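You operate a simulated robot arm through the tools that you are given. There is no shell and no other tool. Be economical: measure what you need, move in short steps, check, and stop when the job is done.

You run a simulated robot arm. Do the job below in one go: nothing can be reset, and whatever is moved stays where it is left.

## Task
Lock and try the feeder, then move the green wiper to the card's mark.
Fine: row for the size on the display; clamp tight again, then unlock.
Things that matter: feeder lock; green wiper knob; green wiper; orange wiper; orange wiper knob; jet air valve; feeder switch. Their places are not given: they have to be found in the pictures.

The check looks at the end state, three seconds after you hand in, the way a careful person would. Anything else that was tipped, shoved, dropped, spilled or broken makes it a failure.

## Robot
A 7-joint arm with a two-finger parallel gripper, fixed in place. Base frame: the origin is at the foot of the arm, x ahead of it, y to its left, z up. Units: mm, rad, N and s.
With the tool pointing down near the work surface it reaches from about 240 to 680 mm from the base axis. Its first joint turns from -1.152 to 1.152 rad. Payload 2.4 kg.
The tool frame sits at the grasp point between the pads (the TCP): z along the fingers, y along the line on which they close. The tips reach 30 mm beyond it. Largest opening 94 mm; finger width 28, thickness 10; the body of the gripper, 50 by 96 mm, starts 55 mm behind the TCP.
Orientation is that of the tool frame in the base frame, as a unit quaternion [w, x, y, z]. With the fingers straight down and closing along the base's y, the tool's x points along the base's -x, its y along +y and its z along -z.

## Interface
- The arm moves only by the tool step_arm. Its argument "plan" is text: rows parted by semicolons, each of 7 numbers parted by spaces: the shift along the tool's x, y, z in mm, then the turn, a rotation vector about the tool's x, y, z in rad, then the closure, from 0 (fully open) to 1 (shut). In form: x y z ax ay az grip; .... A call has 1 to 10 rows; each row shifts and turns the commanded pose from where the row before left it, along the tool's axes as they then stand. Rows are played at 5 a second. More than 50 mm and 0.15 rad between two rows, or a gripper value outside its range, and nothing of the call is played. Where a pose cannot be reached the arm comes as near as it can. A force on the tool above 40 N (or 10 N above the force at the start of the call, whichever is more), or a blocked arm, ends the call early, and 0.2 s more pass. The fingers move at their own pace (about 153 mm/s each) and stop on an object; they squeeze with about 41 N. The grip force told is the motor's: it shows also when the fingers shut on nothing. Time passes only in rows, and 0.2 s behind the last, so rows that do not move let the fingers close. The reply holds the time, the measured pose of the TCP, the force on the tool along the base axes, the opening and the grip force, in the units named above and with some noise, and new pictures: "pictures" is both (left out), scene, wrist or none.
- Cameras (640 x 400 px; columns grow to the right, rows downward): "scene" is fixed at [46, 472.2, 1459]; the picture's right is [-0.80, -0.60, 0.00], its down [-0.30, 0.40, -0.87] and it looks along [0.52, -0.69, -0.50] (base axes); focal length 312 px, centre (320, 200). "wrist" rides on the gripper at [-37, 0, -58] in the tool frame; the picture's right is [0.00, -1.00, 0.00], its down [0.97, 0.00, -0.24] and it looks along [0.24, 0.00, 0.97] (tool axes); focal length 218 px, centre (320, 200).
- probe_pixels(camera, pixels): there is no depth. For up to 12 entries [column, row, z] of the newest picture of that camera ("zoom" is the newest enlarged one), the place [x, y] in the base frame at which the ray of that pixel passes the height z, good to about 2 mm, but the place of the scene camera against the robot may be out by one fixed shift of up to 18 mm in any direction. It takes no simulated time.
- close_up(camera, box): a new picture of the part [left, top, right, bottom] of that camera's present view, enlarged. It takes no simulated time.
- job_done(): hands the job in; it is judged then, once.

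Keep the steps short. Do not move on a guess: measure, check each grasp and each placing, and mend mistakes. In all there are 80 turns and 120 pictures (those below and enlarged ones count). Leave the gripper open and the arm clear of the work at the hand-in unless told otherwise, and finish with a single line.

The tools are called after ">>>" as name(argument=value, ...) on one line, values as JSON. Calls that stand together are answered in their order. step_arm: Moves the arm, as the interface text tells. Its arguments: {"type":"object","properties":{"plan":{"type":"string"},"pictures":{"type":"string","enum":["both","scene","wrist","none"]}},"required":["plan"]} The other tools are called the same way: probe_pixels (camera, pixels) gives the place at which the rays of pixels pass given heights; close_up (camera, box) takes an enlarged picture of a part of a camera's view; job_done () hands the job in.

At the start:

```text
clock: 0.0
eef_pos: [338.2, 11.6, 1293.2]
ee_rot: [0.001, 0.0, 1.0, 0.0]
force: [-0.5, 0.4, 0.1]
grip_width: 94.0
finger_force: 0.0
```

scene: 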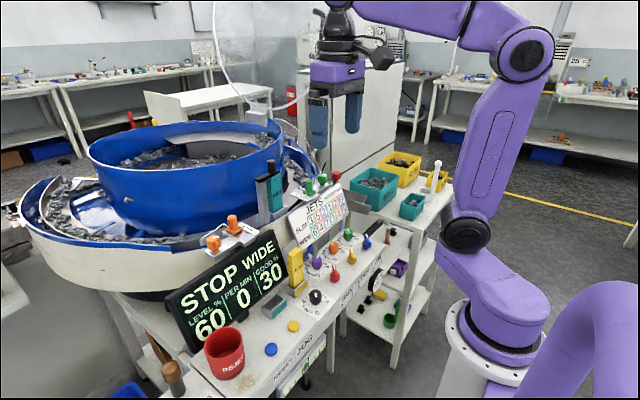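
wrist: 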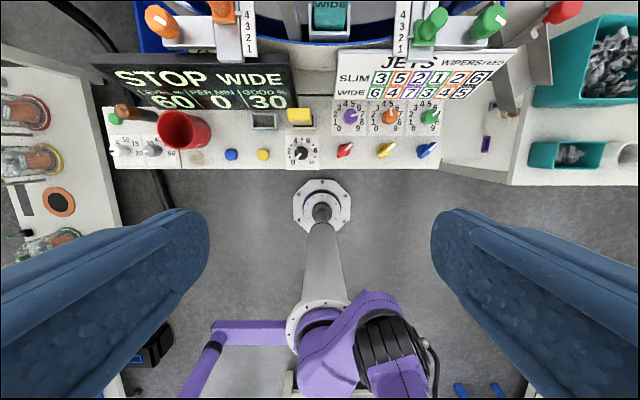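

I begin by enlarging the panel, the display/card and the wiper area to read them.

>>> close_up(camera="wrist", box=[330, 0, 530, 125])

>>> close_up(camera="wrist", box=[90, 60, 290, 185])

>>> close_up(camera="wrist", box=[270, 80, 450, 192])

>>> close_up(camera="scene", box=[190, 150, 400, 281])

>>> close_up(camera="scene", box=[160, 260, 400, 400])

```text
3.20 times, centred on (430, 62) of wrist
```

zoom: 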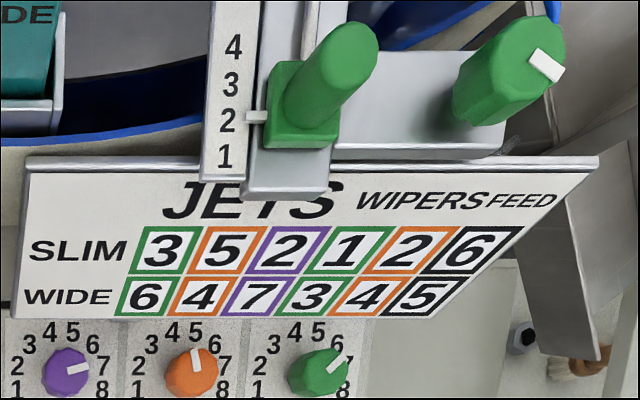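

```text
3.20 times, centred on (190, 122) of wrist
```

zoom: 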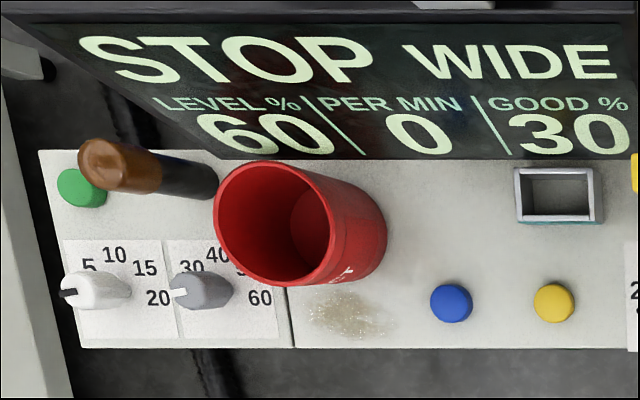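

```text
3.56 times, centred on (360, 136) of wrist
```

zoom: 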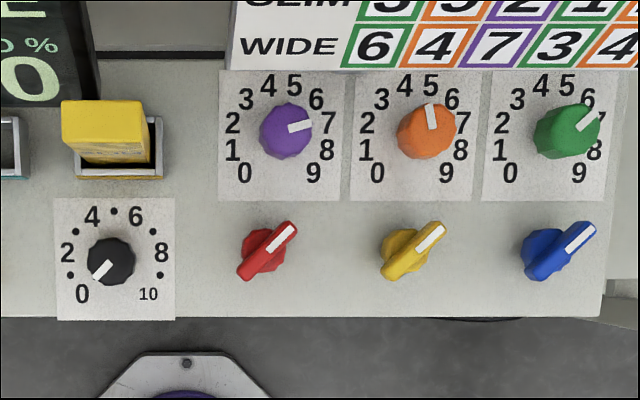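

```text
3.05 times, centred on (295, 216) of scene
```

zoom: 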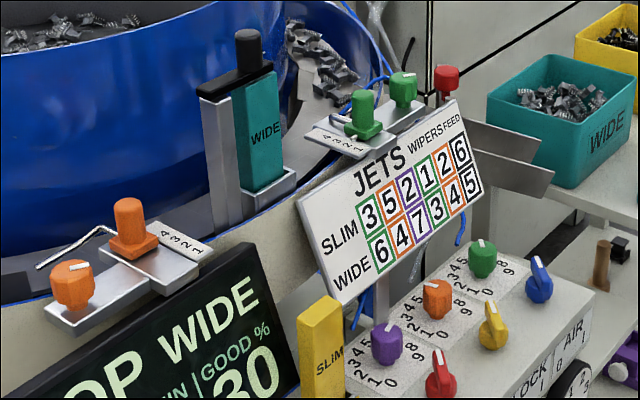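

```text
2.67 times, centred on (280, 330) of scene
```

zoom: 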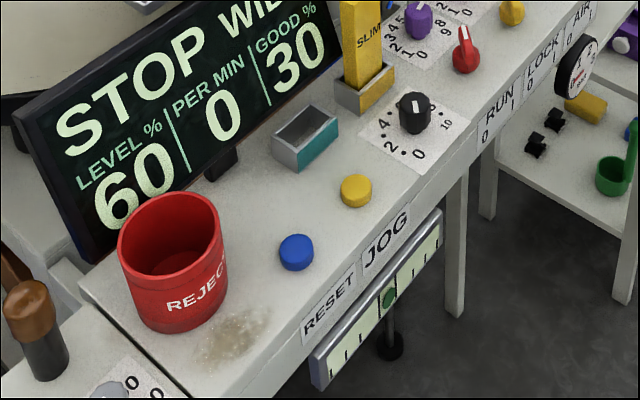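

The display says WIDE, and the card's WIDE row gives green wiper 3; it stands at 2. I now look at the switch labels and the clamp knob.

>>> close_up(camera="scene", box=[320, 220, 420, 310])

>>> close_up(camera="scene", box=[280, 160, 360, 210])

>>> close_up(camera="wrist", box=[90, 0, 290, 60])

>>> probe_pixels(camera="wrist", pixels=[[345, 150, 900], [385, 150, 900], [427, 150, 900], [345, 150, 872], [385, 150, 872], [427, 150, 872], [425, 30, 1000], [425, 30, 1050], [490, 20, 1000], [490, 20, 1050], [560, 12, 1050]])

>>> probe_pixels(camera="scene", pixels=[[335, 272, 900], [352, 256, 900], [367, 242, 900], [335, 272, 872], [352, 256, 872], [367, 242, 872], [309, 187, 1000], [309, 187, 1050], [322, 179, 1000], [322, 179, 1050]])

```text
4.44 times, centred on (370, 265) of scene
```

zoom: 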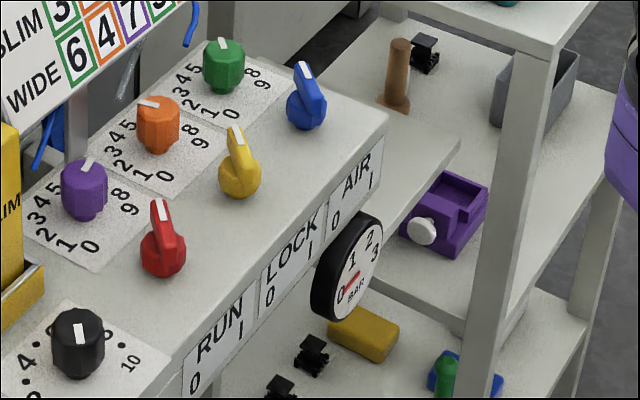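

```text
8.00 times, centred on (320, 185) of scene
```

zoom: 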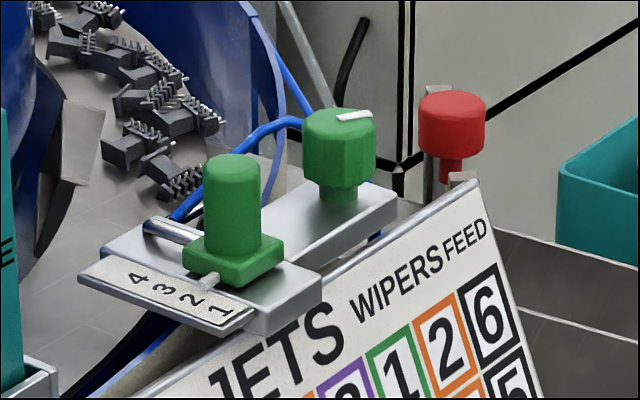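

```text
3.20 times, centred on (190, 30) of wrist
```

zoom: 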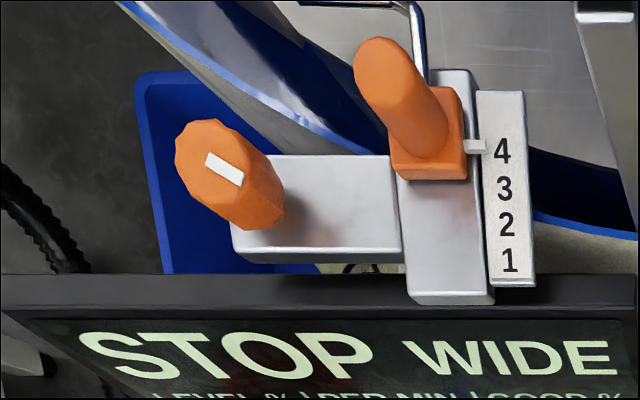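

```text
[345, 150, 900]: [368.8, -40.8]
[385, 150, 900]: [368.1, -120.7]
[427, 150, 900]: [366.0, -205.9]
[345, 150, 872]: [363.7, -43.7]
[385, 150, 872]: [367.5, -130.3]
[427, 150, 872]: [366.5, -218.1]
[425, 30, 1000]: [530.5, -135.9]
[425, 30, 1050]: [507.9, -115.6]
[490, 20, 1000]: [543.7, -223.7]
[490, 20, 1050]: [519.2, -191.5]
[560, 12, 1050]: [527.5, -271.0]
```

```text
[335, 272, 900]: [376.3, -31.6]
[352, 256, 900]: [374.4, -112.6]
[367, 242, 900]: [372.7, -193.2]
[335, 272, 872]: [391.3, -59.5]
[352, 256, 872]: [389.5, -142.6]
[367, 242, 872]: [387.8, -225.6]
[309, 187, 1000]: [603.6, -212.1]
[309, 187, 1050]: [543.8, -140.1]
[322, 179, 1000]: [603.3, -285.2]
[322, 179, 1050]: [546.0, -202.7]
```

The three switches (red RUN, yellow LOCK, blue AIR) all have their marks pointing up-right in the wrist view. I move the arm over them to see which way is 0.

>>> step_arm(plan="0 -26 38 0 0 0 0;0 -26 38 0 0 0 0;0 -26 38 0 0 0 0;0 -26 38 0 0 0 0;0 -26 38 0 0 0 0", pictures="wrist")

```text
clock: 1.2
eef_pos: [336.6, -120.3, 1102.1]
ee_rot: [0.0, 0.001, 1.0, 0.0]
force: [0.3, -0.3, 0.6]
grip_width: 94.1
finger_force: 0.1
```

wrist: 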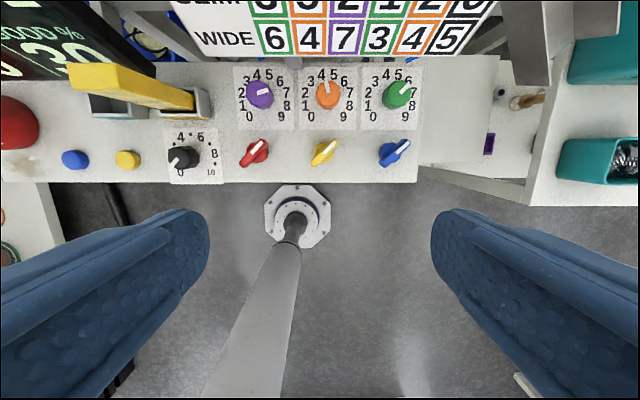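

>>> close_up(camera="wrist", box=[225, 50, 435, 185])

>>> probe_pixels(camera="wrist", pixels=[[254, 151, 900], [324, 151, 900], [395, 151, 900], [254, 151, 872], [324, 151, 872], [395, 151, 872], [316, 162, 890], [333, 142, 890], [324, 183, 872], [245, 162, 890], [264, 143, 890]])

>>> close_up(camera="scene", box=[375, 260, 415, 295])

```text
2.96 times, centred on (330, 118) of wrist
```

zoom: 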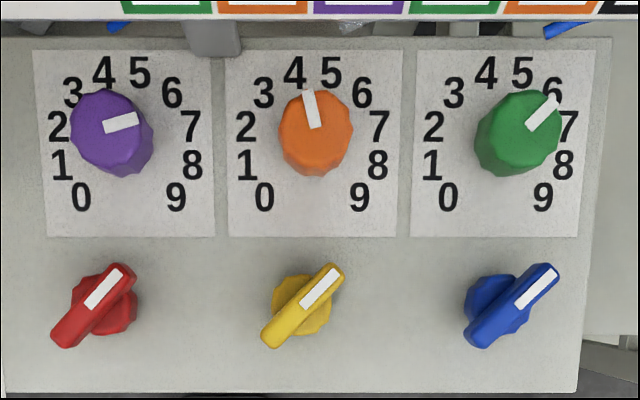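

```text
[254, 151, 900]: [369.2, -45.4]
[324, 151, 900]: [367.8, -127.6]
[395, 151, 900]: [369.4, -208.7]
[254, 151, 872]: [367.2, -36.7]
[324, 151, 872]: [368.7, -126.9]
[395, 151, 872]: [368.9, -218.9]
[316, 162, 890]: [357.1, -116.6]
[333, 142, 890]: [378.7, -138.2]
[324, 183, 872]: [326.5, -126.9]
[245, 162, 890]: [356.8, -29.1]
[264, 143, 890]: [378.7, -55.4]
```

```text
11.43 times, centred on (395, 278) of scene
```

zoom: 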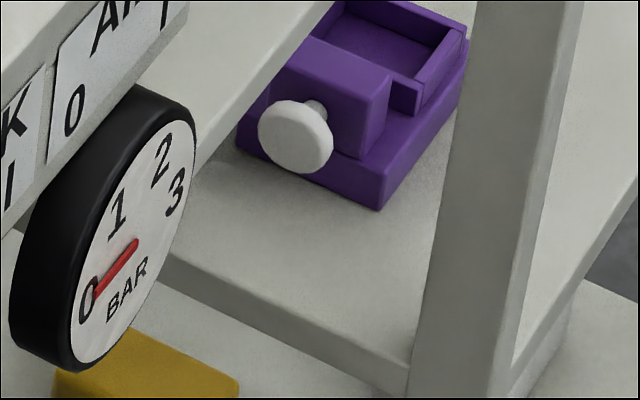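

The gauge reads 0 bar, the display says STOP, and the handles' front ends point to the "0" on the labels, so all three are at 0. I check where the card's lower edge is before going down on the yellow lever.

>>> probe_pixels(camera="wrist", pixels=[[340, 56, 900], [340, 56, 950], [340, 56, 1000], [397, 90, 900], [397, 90, 880], [328, 92, 900], [203, 100, 900], [120, 75, 980]])

>>> probe_pixels(camera="scene", pixels=[[303, 248, 900], [303, 248, 950], [303, 248, 980], [348, 214, 900], [348, 214, 950], [348, 214, 980], [338, 185, 1000], [338, 185, 1040]])

>>> step_arm(plan="-15 -3.5 30 0 0 0.13 0.3;-15 -3.5 30 0 0 0.13 0.3;0 0 20 0 0 0.13 0.3;0 0 0 0 0 0.13 0.3;0 0 0 0 0 0.13 0.3;0 0 0 0 0 0.135 0.3", pictures="both")

```text
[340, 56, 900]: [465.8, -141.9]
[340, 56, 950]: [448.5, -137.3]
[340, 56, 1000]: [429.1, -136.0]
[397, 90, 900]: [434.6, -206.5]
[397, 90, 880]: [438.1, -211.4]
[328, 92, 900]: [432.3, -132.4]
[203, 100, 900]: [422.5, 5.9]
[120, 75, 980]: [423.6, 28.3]
```

```text
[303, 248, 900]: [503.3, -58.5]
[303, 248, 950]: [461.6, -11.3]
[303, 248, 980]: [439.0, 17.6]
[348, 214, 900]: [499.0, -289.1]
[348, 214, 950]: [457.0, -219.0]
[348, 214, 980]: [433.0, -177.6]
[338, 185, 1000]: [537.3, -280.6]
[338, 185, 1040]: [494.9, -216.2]
```

```text
clock: 2.6
eef_pos: [367.4, -128.0, 1022.9]
ee_rot: [0.0, 0.384, 0.923, 0.0]
force: [0.7, 0.6, -0.2]
grip_width: 65.8
finger_force: 0.1
```

scene: 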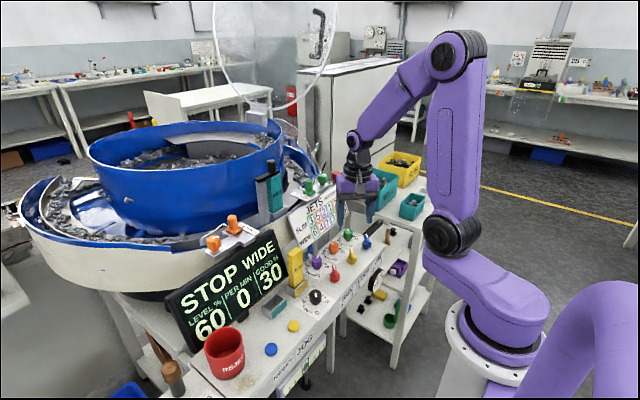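
wrist: 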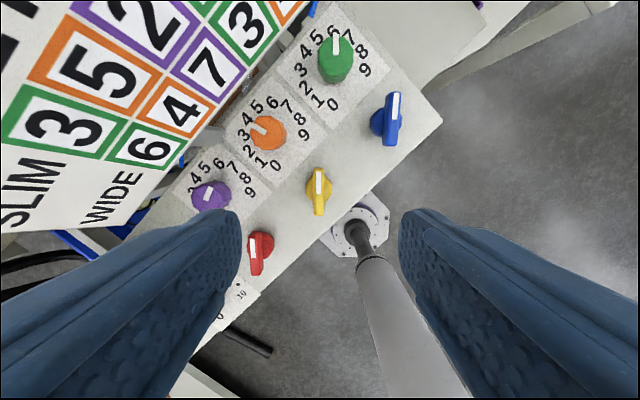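

The lever sits at (318,191), lined up with the fingers and right under the grasp point. I measure it closely.

>>> close_up(camera="wrist", box=[270, 150, 370, 230])

>>> probe_pixels(camera="wrist", pixels=[[318, 191, 900], [318, 191, 885], [318, 191, 872]])

>>> close_up(camera="scene", box=[320, 170, 420, 270])

```text
5.00 times, centred on (320, 190) of wrist
```

zoom: 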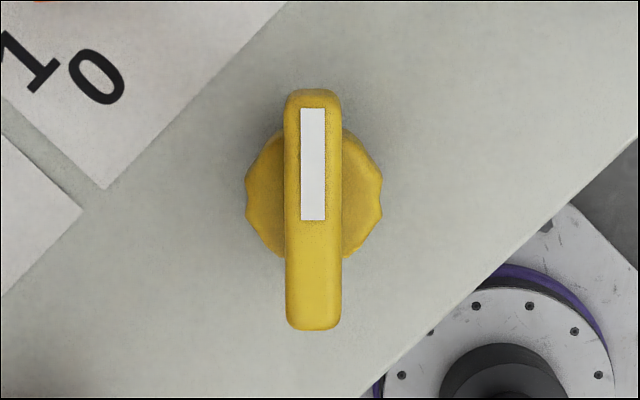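

```text
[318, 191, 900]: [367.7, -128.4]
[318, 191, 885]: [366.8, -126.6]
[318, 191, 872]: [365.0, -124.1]
```

```text
4.00 times, centred on (370, 220) of scene
```

zoom: 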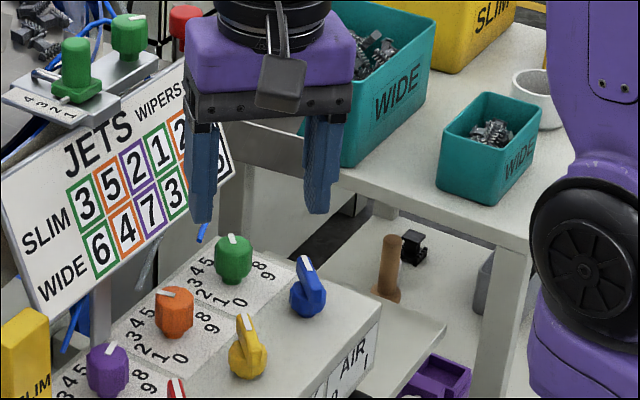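

The lever is a bar about 10 mm wide over a round base, top near z≈897. I go down until the tips are about z 886 and close.

>>> step_arm(plan="0 0 40 0 0 0 0.45;0 0 35 0 0 0 0.45;0 0 20 0 0 0 0.45;0 0 11 0 0 0 0.45;0 0 0 0 0 0 0.45", pictures="both")

```text
clock: 3.8
eef_pos: [365.7, -126.9, 916.9]
ee_rot: [0.0, 0.383, 0.924, 0.0]
force: [0.3, 0.2, -0.2]
grip_width: 51.8
finger_force: 0.0
```

scene: 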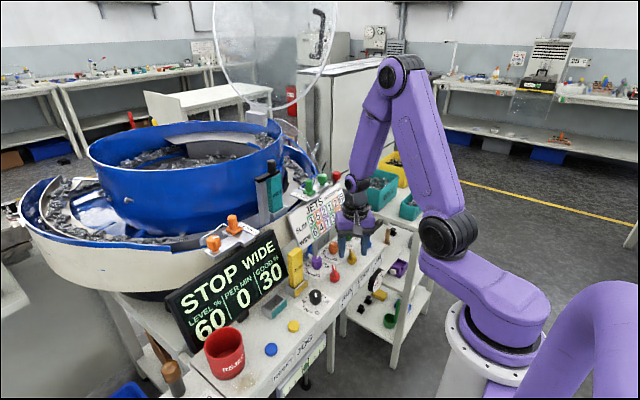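
wrist: 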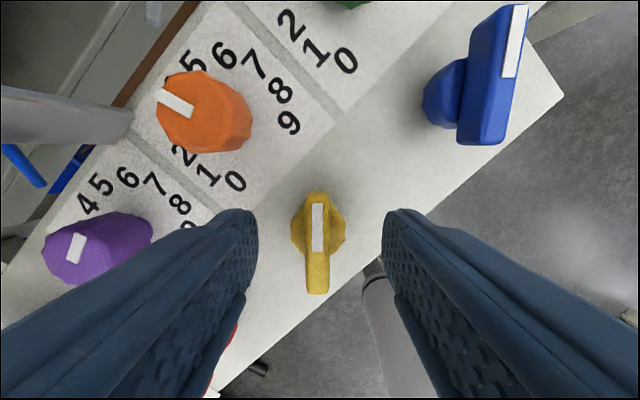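

The lever lies centred between the tips. I check the height in the scene view and close.

>>> close_up(camera="scene", box=[310, 220, 406, 280])

>>> step_arm(plan="0 0 1 0 0 0 0.7;0 0 0 0 0 0 1;0 0 0 0 0 0 1;0 0 0 0 0 0 1", pictures="wrist")

```text
6.67 times, centred on (358, 250) of scene
```

zoom: 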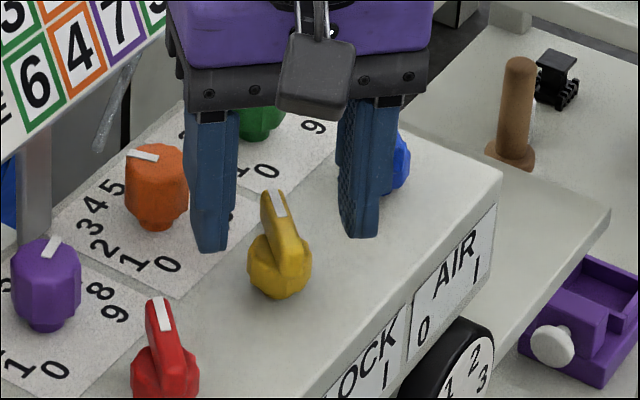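

```text
clock: 4.8
eef_pos: [366.8, -126.5, 916.2]
ee_rot: [0.001, 0.382, 0.924, 0.0]
force: [8.7, 12.3, 0.6]
grip_width: 9.9
finger_force: 43.9
```

wrist: 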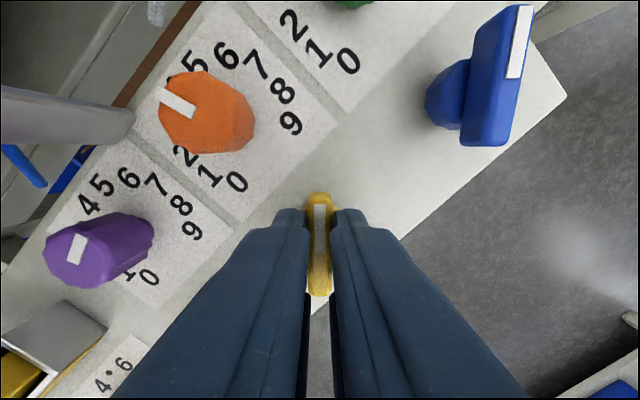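

Gripped (9.9 mm). I try a gentle turn counter-clockwise (mark toward up-left) and watch the force.

>>> step_arm(plan="0 1.5 0 0 0 0 1;0 0 0 0 0 -0.1 1;0 0 0 0 0 -0.1 1;0 0 0 0 0 -0.1 1", pictures="wrist")

```text
clock: 5.8
eef_pos: [367.5, -127.4, 915.1]
ee_rot: [0.001, 0.242, 0.97, 0.001]
force: [5.1, 0.3, -0.1]
grip_width: 17.5
finger_force: 45.1
```

wrist: 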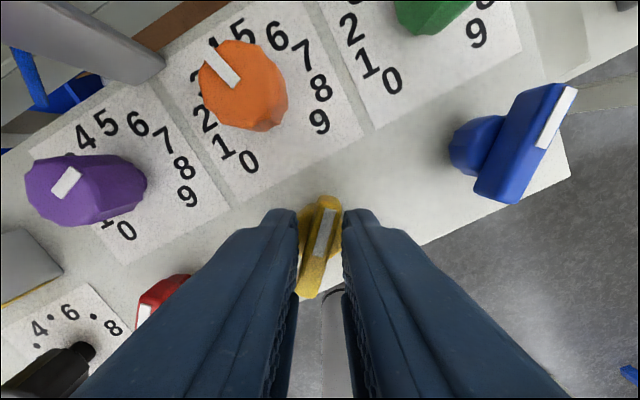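

The fingers were pried open (17.5 mm) and the lever stayed: there is a stop that way. I turn back and then clockwise.

>>> step_arm(plan="0 0 0 0 0 0.1 1;0 0 0 0 0 0.1 1;0 0 0 0 0 0.1 1;0 0 0 0 0 0.1 1;0 0 0 0 0 0.1 1;0 0 0 0 0 0.1 1", pictures="wrist")

```text
clock: 7.2
eef_pos: [366.5, -126.3, 916.0]
ee_rot: [-0.002, 0.517, 0.856, 0.0]
force: [-12.0, -8.7, -6.0]
grip_width: 10.0
finger_force: 44.4
```

wrist: 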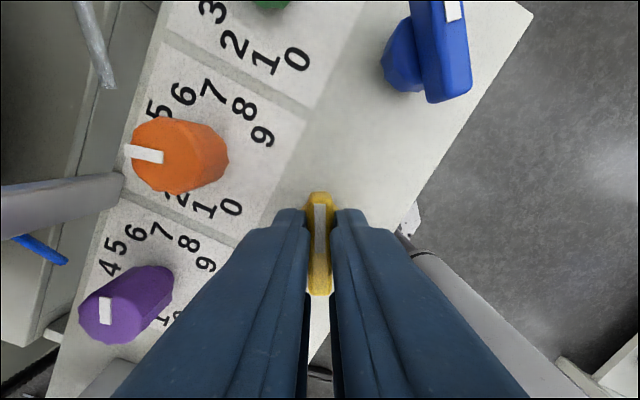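

The lever follows at 10.0 mm. I go on clockwise.

>>> step_arm(plan="0 -0.7 0 0 0 0.1 1;0 0 0 0 0 0.1 1;0 0 0 0 0 0.1 1;0 0 0 0 0 0.1 1;0 0 0 0 0 0.1 1;0 0 0 0 0 0.1 1;0 0 0 0 0 0.1 1;0 0 0 0 0 0.1 1;0 0 0 0 0 0.1 1", pictures="wrist")

```text
clock: 9.2
eef_pos: [365.6, -127.4, 916.1]
ee_rot: [-0.002, 0.838, 0.545, -0.002]
force: [-30.2, -13.9, 15.6]
grip_width: 10.0
finger_force: 43.8
```

wrist: 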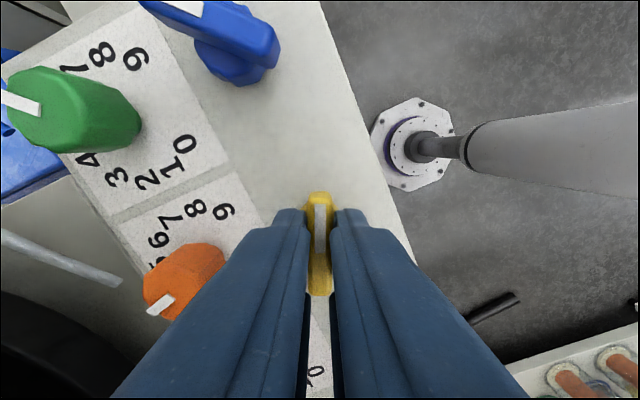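

Turning well; lateral force is building, so I relieve it a little and finish the last 0.37 rad.

>>> step_arm(plan="-1 -1 -0.5 0 0 0 1;0 0 0 0 0 0.1 1;0 0 0 0 0 0.1 1;0 0 0 0 0 0.1 1;0 0 0 0 0 0.08 1", pictures="both")

```text
clock: 10.4
eef_pos: [364.6, -126.5, 914.6]
ee_rot: [-0.001, 0.925, 0.38, -0.002]
force: [-20.3, -7.9, -18.1]
grip_width: 9.6
finger_force: 43.3
```

scene: 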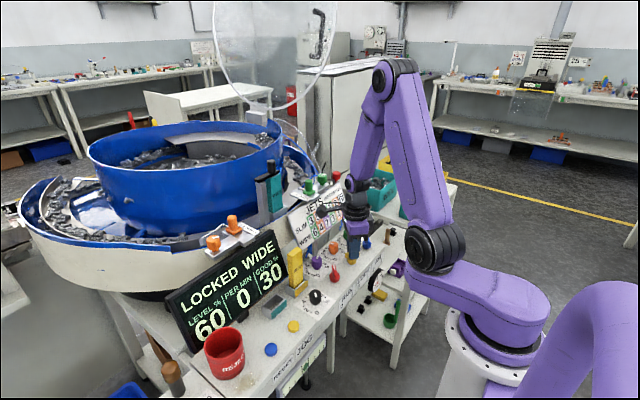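
wrist: 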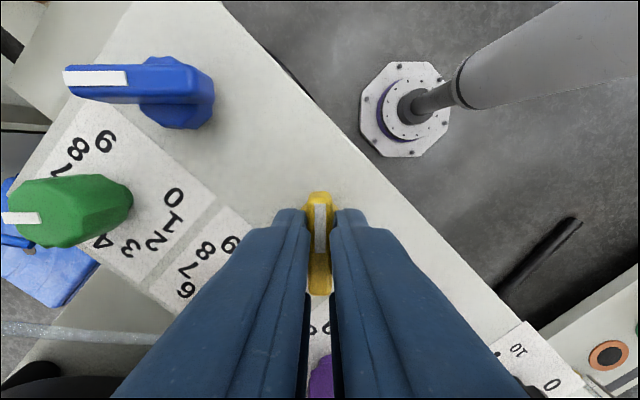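

The display now reads LOCKED. I release, lift, and unwind toward the red RUN switch.

>>> step_arm(plan="0 0 0 0 0 0 0.45;0 0 0 0 0 0 0.45;0 0 -40 0 0 0 0.45;0 0 -40 0 0 -0.14 0.45;0 0 0 0 0 -0.14 0.45;0 0 0 0 0 -0.14 0.45;0 0 0 0 0 -0.14 0.45;0 0 0 0 0 -0.14 0.45;0 0 0 0 0 -0.14 0.45;0 0 0 0 0 -0.14 0.45", pictures="none")

>>> step_arm(plan="0 0 0 0 0 -0.14 0.45;0 0 0 0 0 -0.14 0.45;0 0 0 0 0 -0.14 0.45;0 0 0 0 0 -0.14 0.45;30 30 0 0 0 0 0.45;30 30 0 0 0 0 0.45;0 0 0 0 0 0 0.45", pictures="both")

```text
clock: 12.6
eef_pos: [365.8, -127.1, 995.7]
ee_rot: [0.0, 0.637, 0.771, 0.0]
force: [1.2, -0.4, -0.1]
grip_width: 51.5
finger_force: 0.0
```

```text
clock: 14.2
eef_pos: [371.6, -41.9, 996.2]
ee_rot: [0.0, 0.402, 0.916, 0.0]
force: [-0.2, -0.7, 0.1]
grip_width: 51.7
finger_force: 0.0
```

scene: 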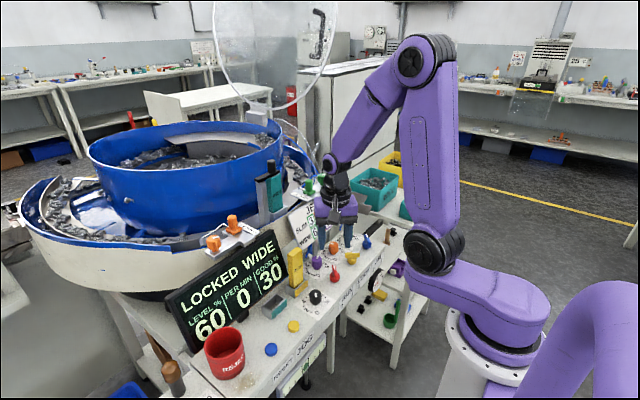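
wrist: 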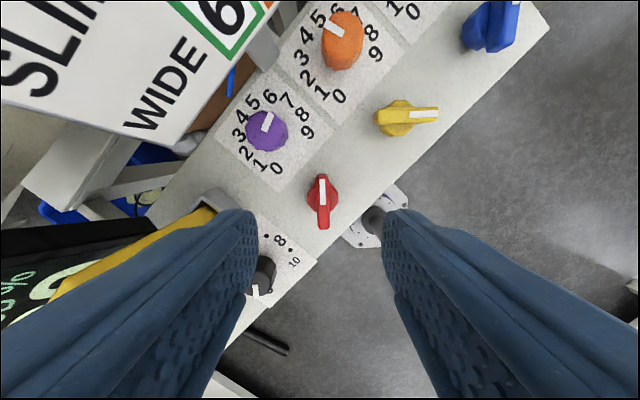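

The yellow lever now points across and the red one sits at (323,201). I check clearance of the black knob and the yellow block on its left.

>>> close_up(camera="wrist", box=[180, 150, 380, 300])

>>> probe_pixels(camera="wrist", pixels=[[323, 201, 897], [323, 201, 885], [262, 275, 897], [262, 275, 880], [208, 205, 900], [208, 205, 885], [235, 210, 900], [60, 290, 1000]])

>>> close_up(camera="scene", box=[270, 200, 390, 320])

```text
2.67 times, centred on (280, 225) of wrist
```

zoom: 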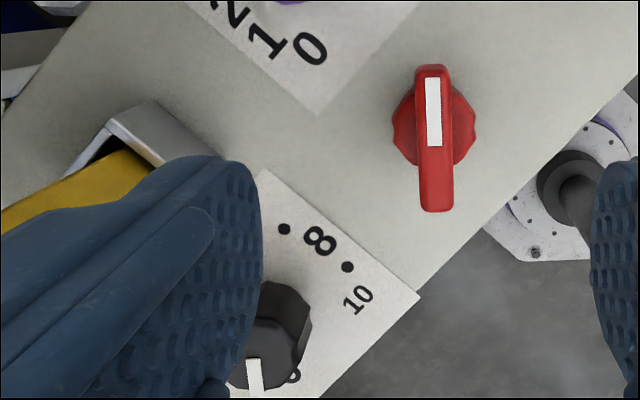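

```text
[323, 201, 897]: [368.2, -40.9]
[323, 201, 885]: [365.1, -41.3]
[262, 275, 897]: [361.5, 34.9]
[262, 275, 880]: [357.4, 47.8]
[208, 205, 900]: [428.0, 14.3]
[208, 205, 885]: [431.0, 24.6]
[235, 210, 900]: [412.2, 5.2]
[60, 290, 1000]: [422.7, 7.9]
```

```text
3.33 times, centred on (330, 260) of scene
```

zoom: 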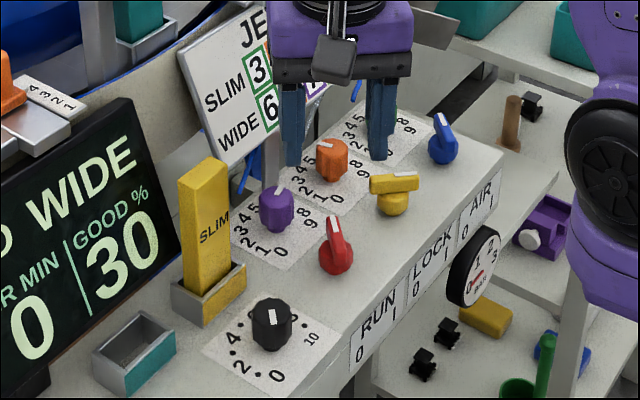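

Clearances are fine. I align on the red lever, descend and grip.

>>> step_arm(plan="3 -1.8 35 0 0 -0.04 0.45;0 0 25 0 0 0 0.45;0 0 20 0 0 0 0.6;0 0 0 0 0 0 1;0 0 0 0 0 0 1;0 0 0 0 0 0 1", pictures="wrist")

```text
clock: 15.6
eef_pos: [367.7, -41.3, 917.7]
ee_rot: [0.001, 0.381, 0.925, -0.001]
force: [3.8, 10.4, -0.3]
grip_width: 9.9
finger_force: 43.3
```

wrist: 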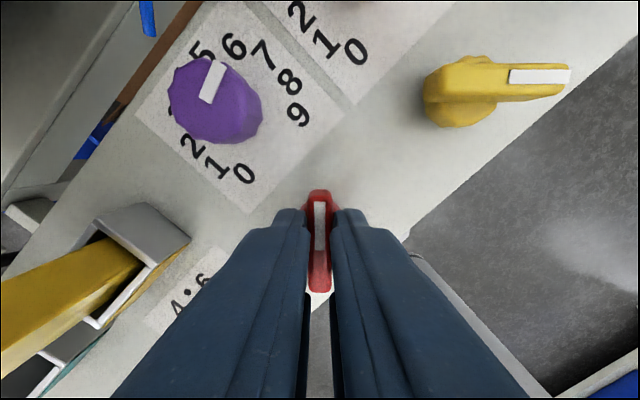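

Gripped at 9.9 mm. I turn RUN clockwise to try it while locked.

>>> step_arm(plan="0 0.7 0 0 0 0.1 1;0 0 0 0 0 0.1 1;0 0 0 0 0 0.1 1;0 0 0 0 0 0.1 1;0 0 0 0 0 0.1 1;0 0 0 0 0 0.1 1;0 0 0 0 0 0.1 1;0 0 0 0 0 0.1 1", pictures="none")

```text
clock: 16.8
eef_pos: [364.9, -42.6, 916.5]
ee_rot: [0.0, 0.594, 0.805, 0.0]
force: [-3.1, -0.6, 8.7]
grip_width: 9.5
finger_force: 43.8
stopped in row 6: the force on the tool passed its limit (the readings are from after the stop); the commanded pose is now the measured one
```

The call stopped on force partway. I look at it.

>>> step_arm(plan="0 0 0 0 0 0 1", pictures="both")

```text
clock: 17.2
eef_pos: [366.5, -41.4, 917.4]
ee_rot: [0.0, 0.594, 0.805, 0.0]
force: [-5.8, -0.5, 12.6]
grip_width: 9.5
finger_force: 43.6
```

scene: 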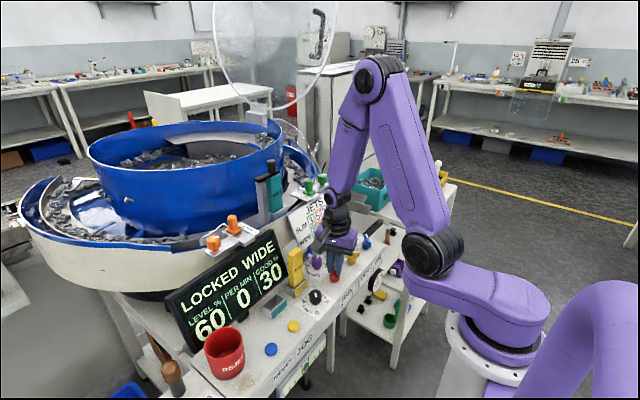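
wrist: 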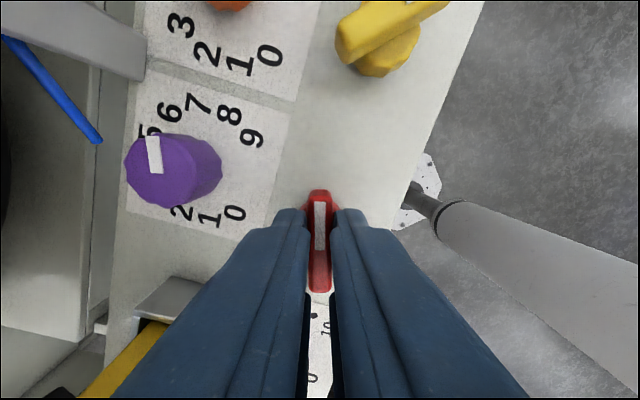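

The lever follows well; only side load tripped. I go on with smaller turns.

>>> step_arm(plan="0 0 -0.5 0 0 0.06 1;0 0 0 0 0 0.06 1;0 0 0 0 0 0.06 1;0 0 0 0 0 0.06 1;0 0 0 0 0 0.06 1;0 0 0 0 0 0.06 1;0 0 0 0 0 0.06 1", pictures="none")

```text
clock: 18.8
eef_pos: [365.4, -41.1, 918.5]
ee_rot: [-0.002, 0.75, 0.661, -0.001]
force: [-9.2, -9.6, -22.7]
grip_width: 9.7
finger_force: 43.7
```

>>> step_arm(plan="-0.4 -0.4 0.6 0 0 0.06 1;0 0 0 0 0 0.06 1;0 0 0 0 0 0.06 1;0 0 0 0 0 0.06 1;0 0 0 0 0 0.06 1;0 0 0 0 0 0.06 1", pictures="none")

```text
clock: 20.2
eef_pos: [365.0, -41.7, 917.9]
ee_rot: [-0.002, 0.856, 0.517, -0.001]
force: [-16.9, 2.0, 11.0]
grip_width: 10.0
finger_force: 43.7
```

>>> step_arm(plan="-0.2 -0.6 -0.3 0 0 0.06 1;0 0 0 0 0 0.06 1;0 0 0 0 0 0.06 1;0 0 0 0 0 0.06 1;0 0 0 0 0 0.06 1;0 0 0 0 0 0 1", pictures="both")

```text
clock: 21.6
eef_pos: [365.4, -41.2, 917.2]
ee_rot: [0.0, 0.923, 0.384, -0.001]
force: [-14.6, 8.9, 5.7]
grip_width: 9.6
finger_force: 43.1
```

scene: 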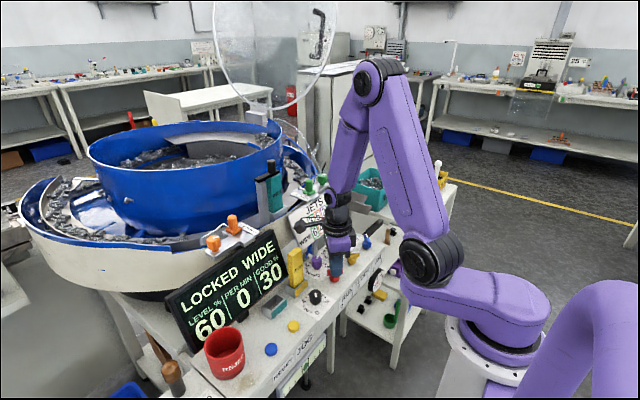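
wrist: 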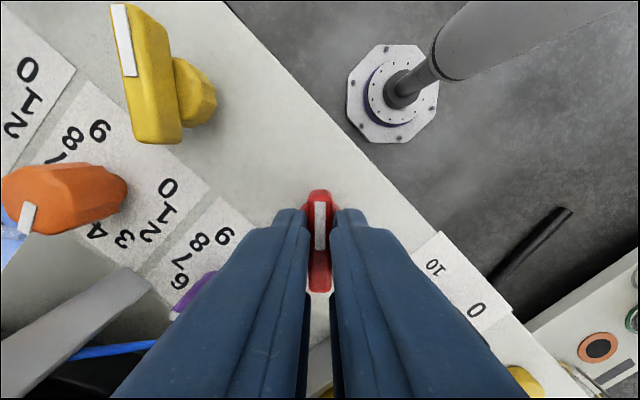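

RUN is at 1, the display stays LOCKED with 0 per min: the lock holds. I turn RUN back to 0 in small turns.

>>> step_arm(plan="0 -0.5 0 0 0 0.04 1;0 0 0 0 0 -0.06 1;0 0 0 0 0 -0.06 1;0 0 0 0 0 -0.06 1;0 0 0 0 0 -0.06 1;0 0 0 0 0 -0.06 1;0 0 0 0 0 -0.06 1;0 0 0 0 0 -0.06 1", pictures="none")

>>> step_arm(plan="0 0 0 0 0 -0.06 1;0 0 0 0 0 -0.06 1;0 0 0 0 0 -0.06 1;0 0 0 0 0 -0.06 1;0 0 0 0 0 -0.06 1;0 0 0 0 0 -0.06 1", pictures="none")

```text
clock: 23.4
eef_pos: [364.3, -42.1, 917.0]
ee_rot: [0.0, 0.834, 0.552, 0.0]
force: [-4.1, 5.4, -13.1]
grip_width: 9.9
finger_force: 43.6
```

```text
clock: 24.8
eef_pos: [365.3, -41.4, 917.2]
ee_rot: [0.001, 0.721, 0.693, 0.001]
force: [-1.3, 3.4, 2.9]
grip_width: 9.9
finger_force: 43.9
```

>>> step_arm(plan="0 0 0 0 0 -0.06 1;0 0 0 0 0 -0.06 1;0 0 0 0 0 -0.06 1;0 0 0 0 0 -0.06 1;0 0 0 0 0 -0.06 1;0 0 0 0 0 -0.06 1;0 0 0 0 0 -0.06 1", pictures="none")

>>> step_arm(plan="0 0 0 0 0 -0.06 1;0 0 0 0 0 -0.06 1;0 0 0 0 0 -0.06 1;0 0 0 0 0 -0.06 1;0 0 0 0 0 -0.06 1;0 0 0 0 0 -0.06 1;0 0 0 0 0 -0.06 1;0 0 0 0 0 0 1", pictures="both")

```text
clock: 26.4
eef_pos: [366.8, -41.0, 917.4]
ee_rot: [0.001, 0.56, 0.828, 0.001]
force: [8.2, 6.0, 6.0]
grip_width: 9.6
finger_force: 43.9
```

```text
clock: 28.2
eef_pos: [367.0, -41.7, 917.1]
ee_rot: [0.002, 0.377, 0.926, 0.0]
force: [19.9, 13.7, -2.7]
grip_width: 9.8
finger_force: 43.4
```

scene: 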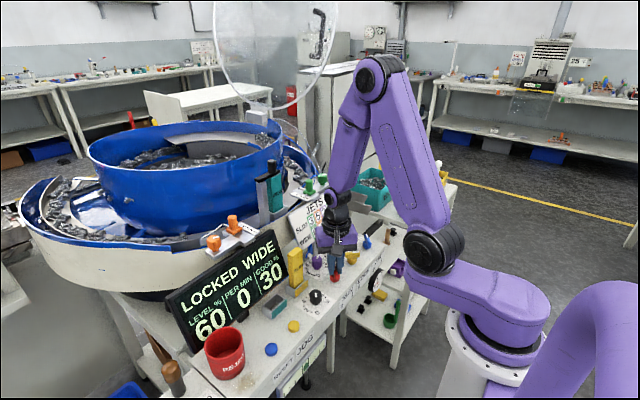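
wrist: 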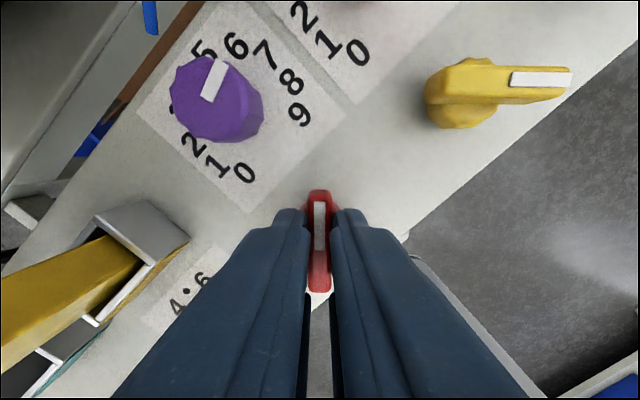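

RUN is back at 0 with the display still LOCKED. I release, lift and straighten the yaw.

>>> step_arm(plan="0 0 0 0 0 0 0.3;0 0 0 0 0 0 0.3;0 0 -45 0 0 0 0.3;0 0 -45 0 0 -0.13 0.3;0 0 -45 0 0 -0.13 0.3;0 0 -45 0 0 -0.13 0.3;0 0 -45 0 0 -0.13 0.3;0 0 -45 0 0 -0.13 0.3;0 0 -40 0 0 -0.123 0.3;0 0 0 0 0 0 0.3", pictures="none")

>>> step_arm(plan="-20 -30 0 0 0 0 0;-20 -30 0 0 0 0 0;-20 -30 0 0 0 0 0;-20 -10 0 0 0 0 0;0 0 0 0 0 0 0", pictures="both")

```text
clock: 30.4
eef_pos: [367.1, -40.2, 1226.7]
ee_rot: [0.001, -0.001, 1.0, -0.001]
force: [1.1, 0.3, -0.7]
grip_width: 65.6
finger_force: 0.1
```

```text
clock: 31.6
eef_pos: [445.1, -141.5, 1228.5]
ee_rot: [0.0, 0.0, 1.0, 0.0]
force: [0.3, -0.9, 1.0]
grip_width: 93.8
finger_force: 0.1
```

scene: 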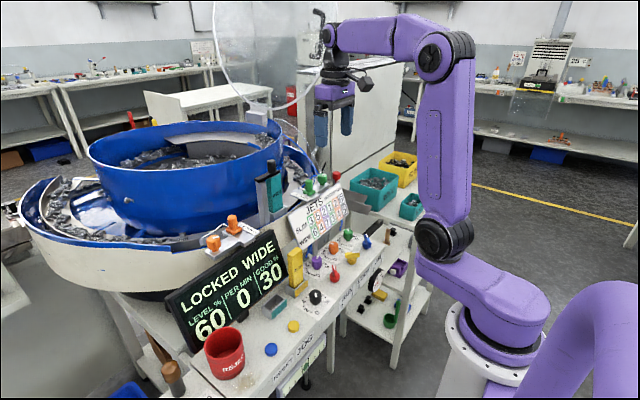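
wrist: 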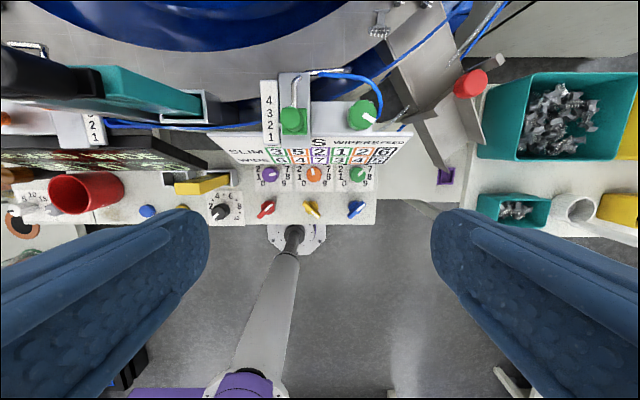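

>>> close_up(camera="wrist", box=[250, 55, 410, 155])

>>> probe_pixels(camera="wrist", pixels=[[291, 120, 1070], [291, 120, 1030], [362, 113, 1070], [362, 113, 1030], [470, 83, 1080], [470, 83, 1040], [40, 72, 1150], [60, 150, 1050]])

```text
4.00 times, centred on (330, 105) of wrist
```

zoom: 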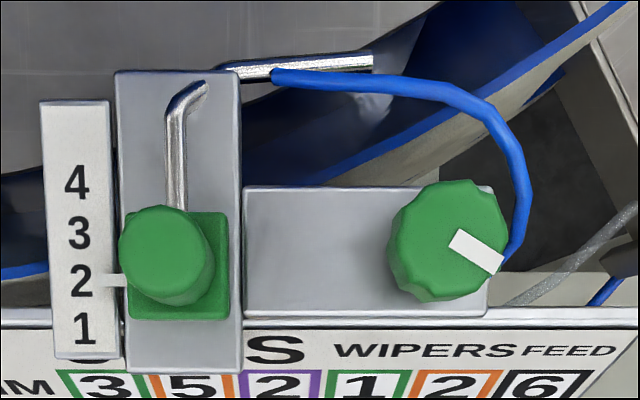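

```text
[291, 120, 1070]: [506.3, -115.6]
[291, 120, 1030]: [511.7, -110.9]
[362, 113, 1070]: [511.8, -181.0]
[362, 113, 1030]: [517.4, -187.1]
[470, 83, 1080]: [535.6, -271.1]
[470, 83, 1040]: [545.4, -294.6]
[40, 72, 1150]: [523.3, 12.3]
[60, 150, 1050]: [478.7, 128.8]
```

The clamp knob is at (440,240 in zoom) with a blue tube arcing behind/right of it. I go nearer to find heights and finger room.

>>> step_arm(plan="-20 -13 20 0 0 0 0;-20 -13 20 0 0 0 0;0 -13 40 0 0 0 0;0 0 20 0 0 0 0;0 0 0 0 0 0 0", pictures="both")

```text
clock: 32.8
eef_pos: [486.1, -179.8, 1126.1]
ee_rot: [0.0, 0.0, 1.0, 0.001]
force: [-0.6, 0.0, -0.7]
grip_width: 94.1
finger_force: 0.0
```

scene: 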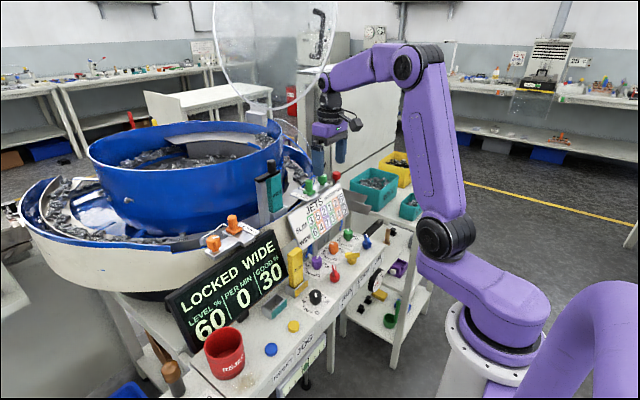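
wrist: 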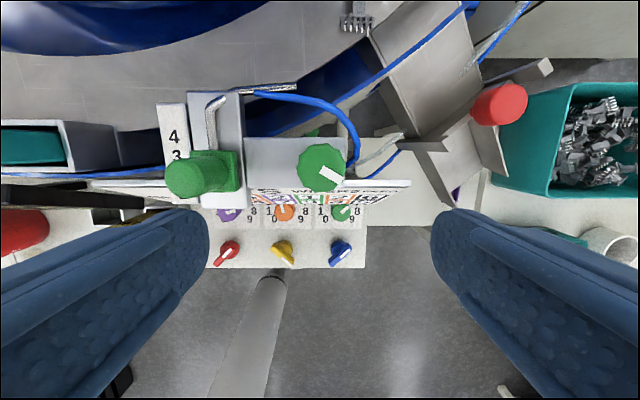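

>>> close_up(camera="wrist", box=[230, 70, 430, 195])

>>> close_up(camera="scene", box=[290, 130, 370, 210])

>>> probe_pixels(camera="wrist", pixels=[[322, 168, 1070], [322, 168, 1060], [205, 175, 1070], [205, 175, 1080], [357, 150, 1060], [357, 150, 1040], [320, 103, 1060], [320, 103, 1040], [216, 190, 1040]])

```text
3.20 times, centred on (330, 132) of wrist
```

zoom: 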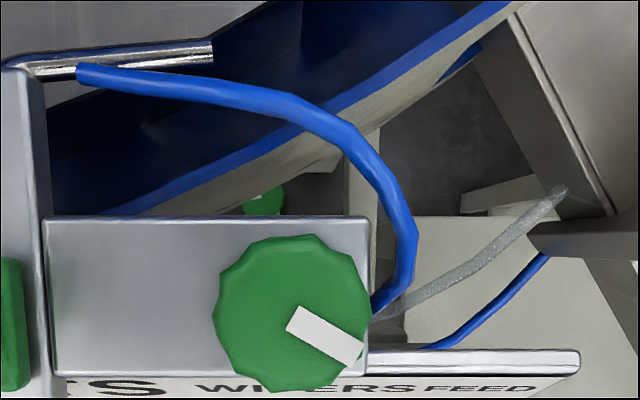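

```text
5.00 times, centred on (330, 170) of scene
```

zoom: 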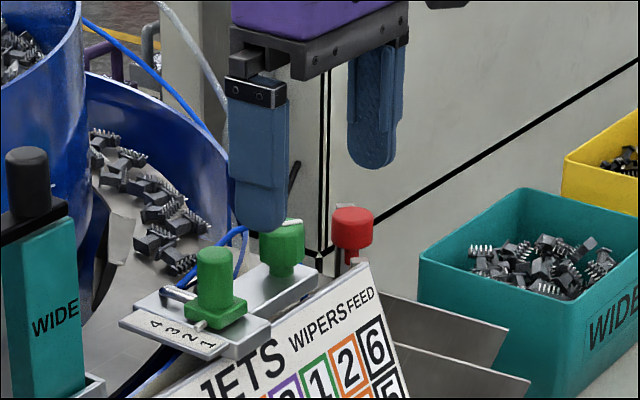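

```text
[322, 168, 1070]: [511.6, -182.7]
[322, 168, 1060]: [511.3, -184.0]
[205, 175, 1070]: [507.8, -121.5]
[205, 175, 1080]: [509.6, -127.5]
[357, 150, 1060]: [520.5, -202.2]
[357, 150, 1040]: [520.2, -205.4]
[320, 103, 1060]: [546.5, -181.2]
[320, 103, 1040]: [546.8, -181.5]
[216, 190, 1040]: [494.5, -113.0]
```

Knob centre ≈(511.5,−183), top ≈1065; the tube arcs on its upper-right side, so I'll bring the fingers nearly along x, shifted away from the tube. First raise, narrow the opening and yaw.

>>> step_arm(plan="0 0 -20 0 0 0 0.57;0 0 0 0 0 0.148 0.57;0 0 0 0 0 0.148 0.57;0 0 0 0 0 0.148 0.57;0 0 0 0 0 0.148 0.57;0 0 0 0 0 0.148 0.57;0 0 0 0 0 0.148 0.57;0 0 0 0 0 0.148 0.57;0 0 0 0 0 0.148 0.57;0 0 0 0 0 0.148 0.57", pictures="none")

>>> step_arm(plan="0 0 0 0 0 0.148 0.57;0.7 25 0 0 0 0 0.57;0 0 0 0 0 0 0.57", pictures="wrist")

```text
clock: 35.0
eef_pos: [485.3, -181.7, 1147.6]
ee_rot: [0.001, 0.619, 0.785, 0.0]
force: [0.0, 0.3, 0.1]
grip_width: 40.5
finger_force: 0.1
```

```text
clock: 35.8
eef_pos: [510.5, -178.8, 1148.0]
ee_rot: [0.0, 0.675, 0.738, 0.0]
force: [0.5, -0.6, -0.2]
grip_width: 40.5
finger_force: 0.1
```

wrist: 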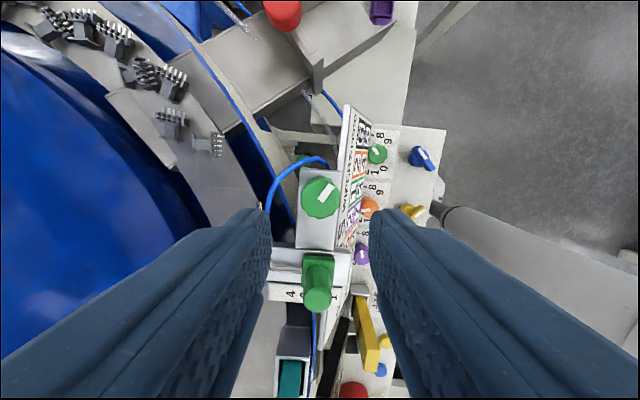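

>>> close_up(camera="wrist", box=[230, 130, 410, 320])

>>> probe_pixels(camera="wrist", pixels=[[321, 196, 1065], [321, 196, 1055], [267, 208, 1055], [285, 172, 1055], [317, 160, 1055], [328, 165, 1045], [318, 300, 1080], [318, 270, 1045]])

```text
2.11 times, centred on (320, 225) of wrist
```

zoom: 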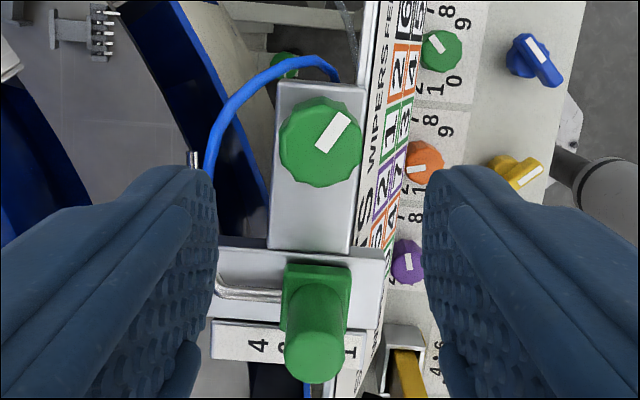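

```text
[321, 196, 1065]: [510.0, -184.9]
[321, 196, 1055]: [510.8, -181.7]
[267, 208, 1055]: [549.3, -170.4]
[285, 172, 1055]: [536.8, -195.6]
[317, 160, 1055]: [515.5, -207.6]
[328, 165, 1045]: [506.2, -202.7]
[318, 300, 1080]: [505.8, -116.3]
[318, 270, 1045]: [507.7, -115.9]
```

Knob is ≈25 mm across at (510.5,−183.5). I narrow to 34 mm, turn the fingers a bit further off the tube, and look before descending.

>>> step_arm(plan="3.1 -2.1 0 0 0 -0.106 0.638;0 0 25 0 0 -0.106 0.638;0 0 10 0 0 0 0.638;0 0 0 0 0 0 0.638", pictures="both")

>>> close_up(camera="wrist", box=[220, 130, 420, 280])

>>> close_up(camera="scene", box=[290, 140, 354, 204])

```text
clock: 36.8
eef_pos: [508.2, -173.4, 1113.4]
ee_rot: [0.0, 0.592, 0.806, 0.0]
force: [-0.5, 0.8, -0.3]
grip_width: 34.0
finger_force: 0.1
```

scene: 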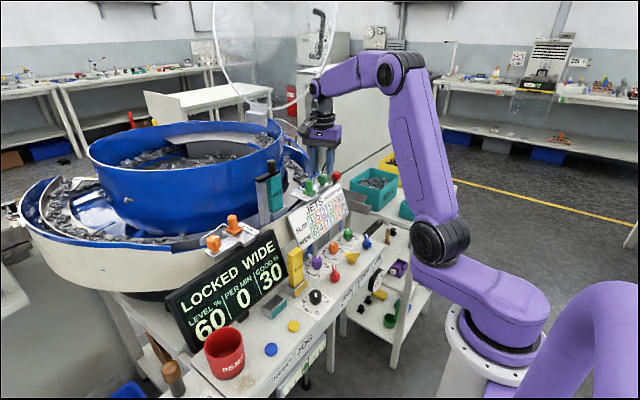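
wrist: 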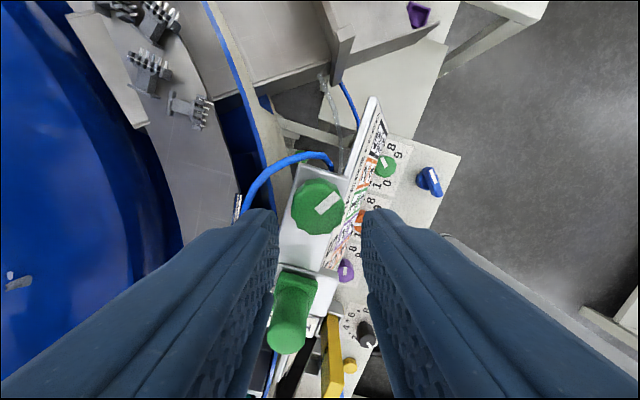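

```text
2.67 times, centred on (320, 205) of wrist
```

zoom: 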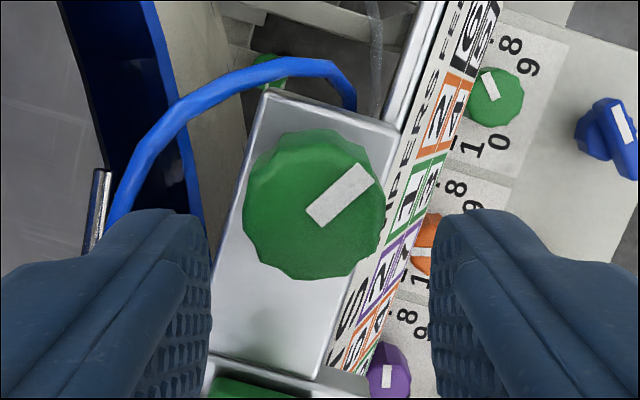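

```text
6.25 times, centred on (322, 172) of scene
```

zoom: 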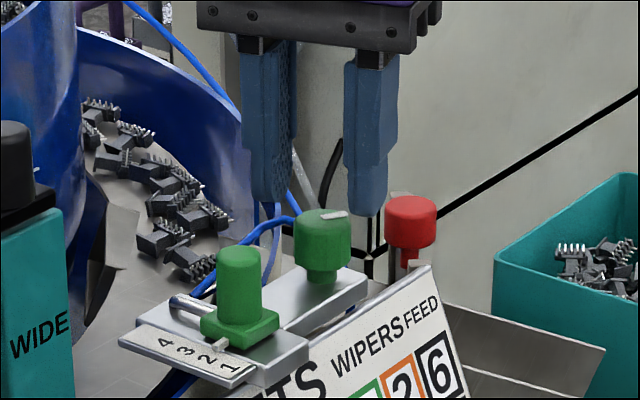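

>>> probe_pixels(camera="wrist", pixels=[[243, 209, 1058], [243, 209, 1045], [262, 182, 1058], [262, 182, 1070], [300, 156, 1058], [318, 207, 1065], [318, 207, 1055], [332, 165, 1045]])

```text
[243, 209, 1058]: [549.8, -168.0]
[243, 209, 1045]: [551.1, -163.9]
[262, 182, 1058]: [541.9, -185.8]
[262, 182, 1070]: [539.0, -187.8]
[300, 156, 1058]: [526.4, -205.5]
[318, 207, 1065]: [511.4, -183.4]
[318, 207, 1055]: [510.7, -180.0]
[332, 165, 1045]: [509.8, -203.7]
```

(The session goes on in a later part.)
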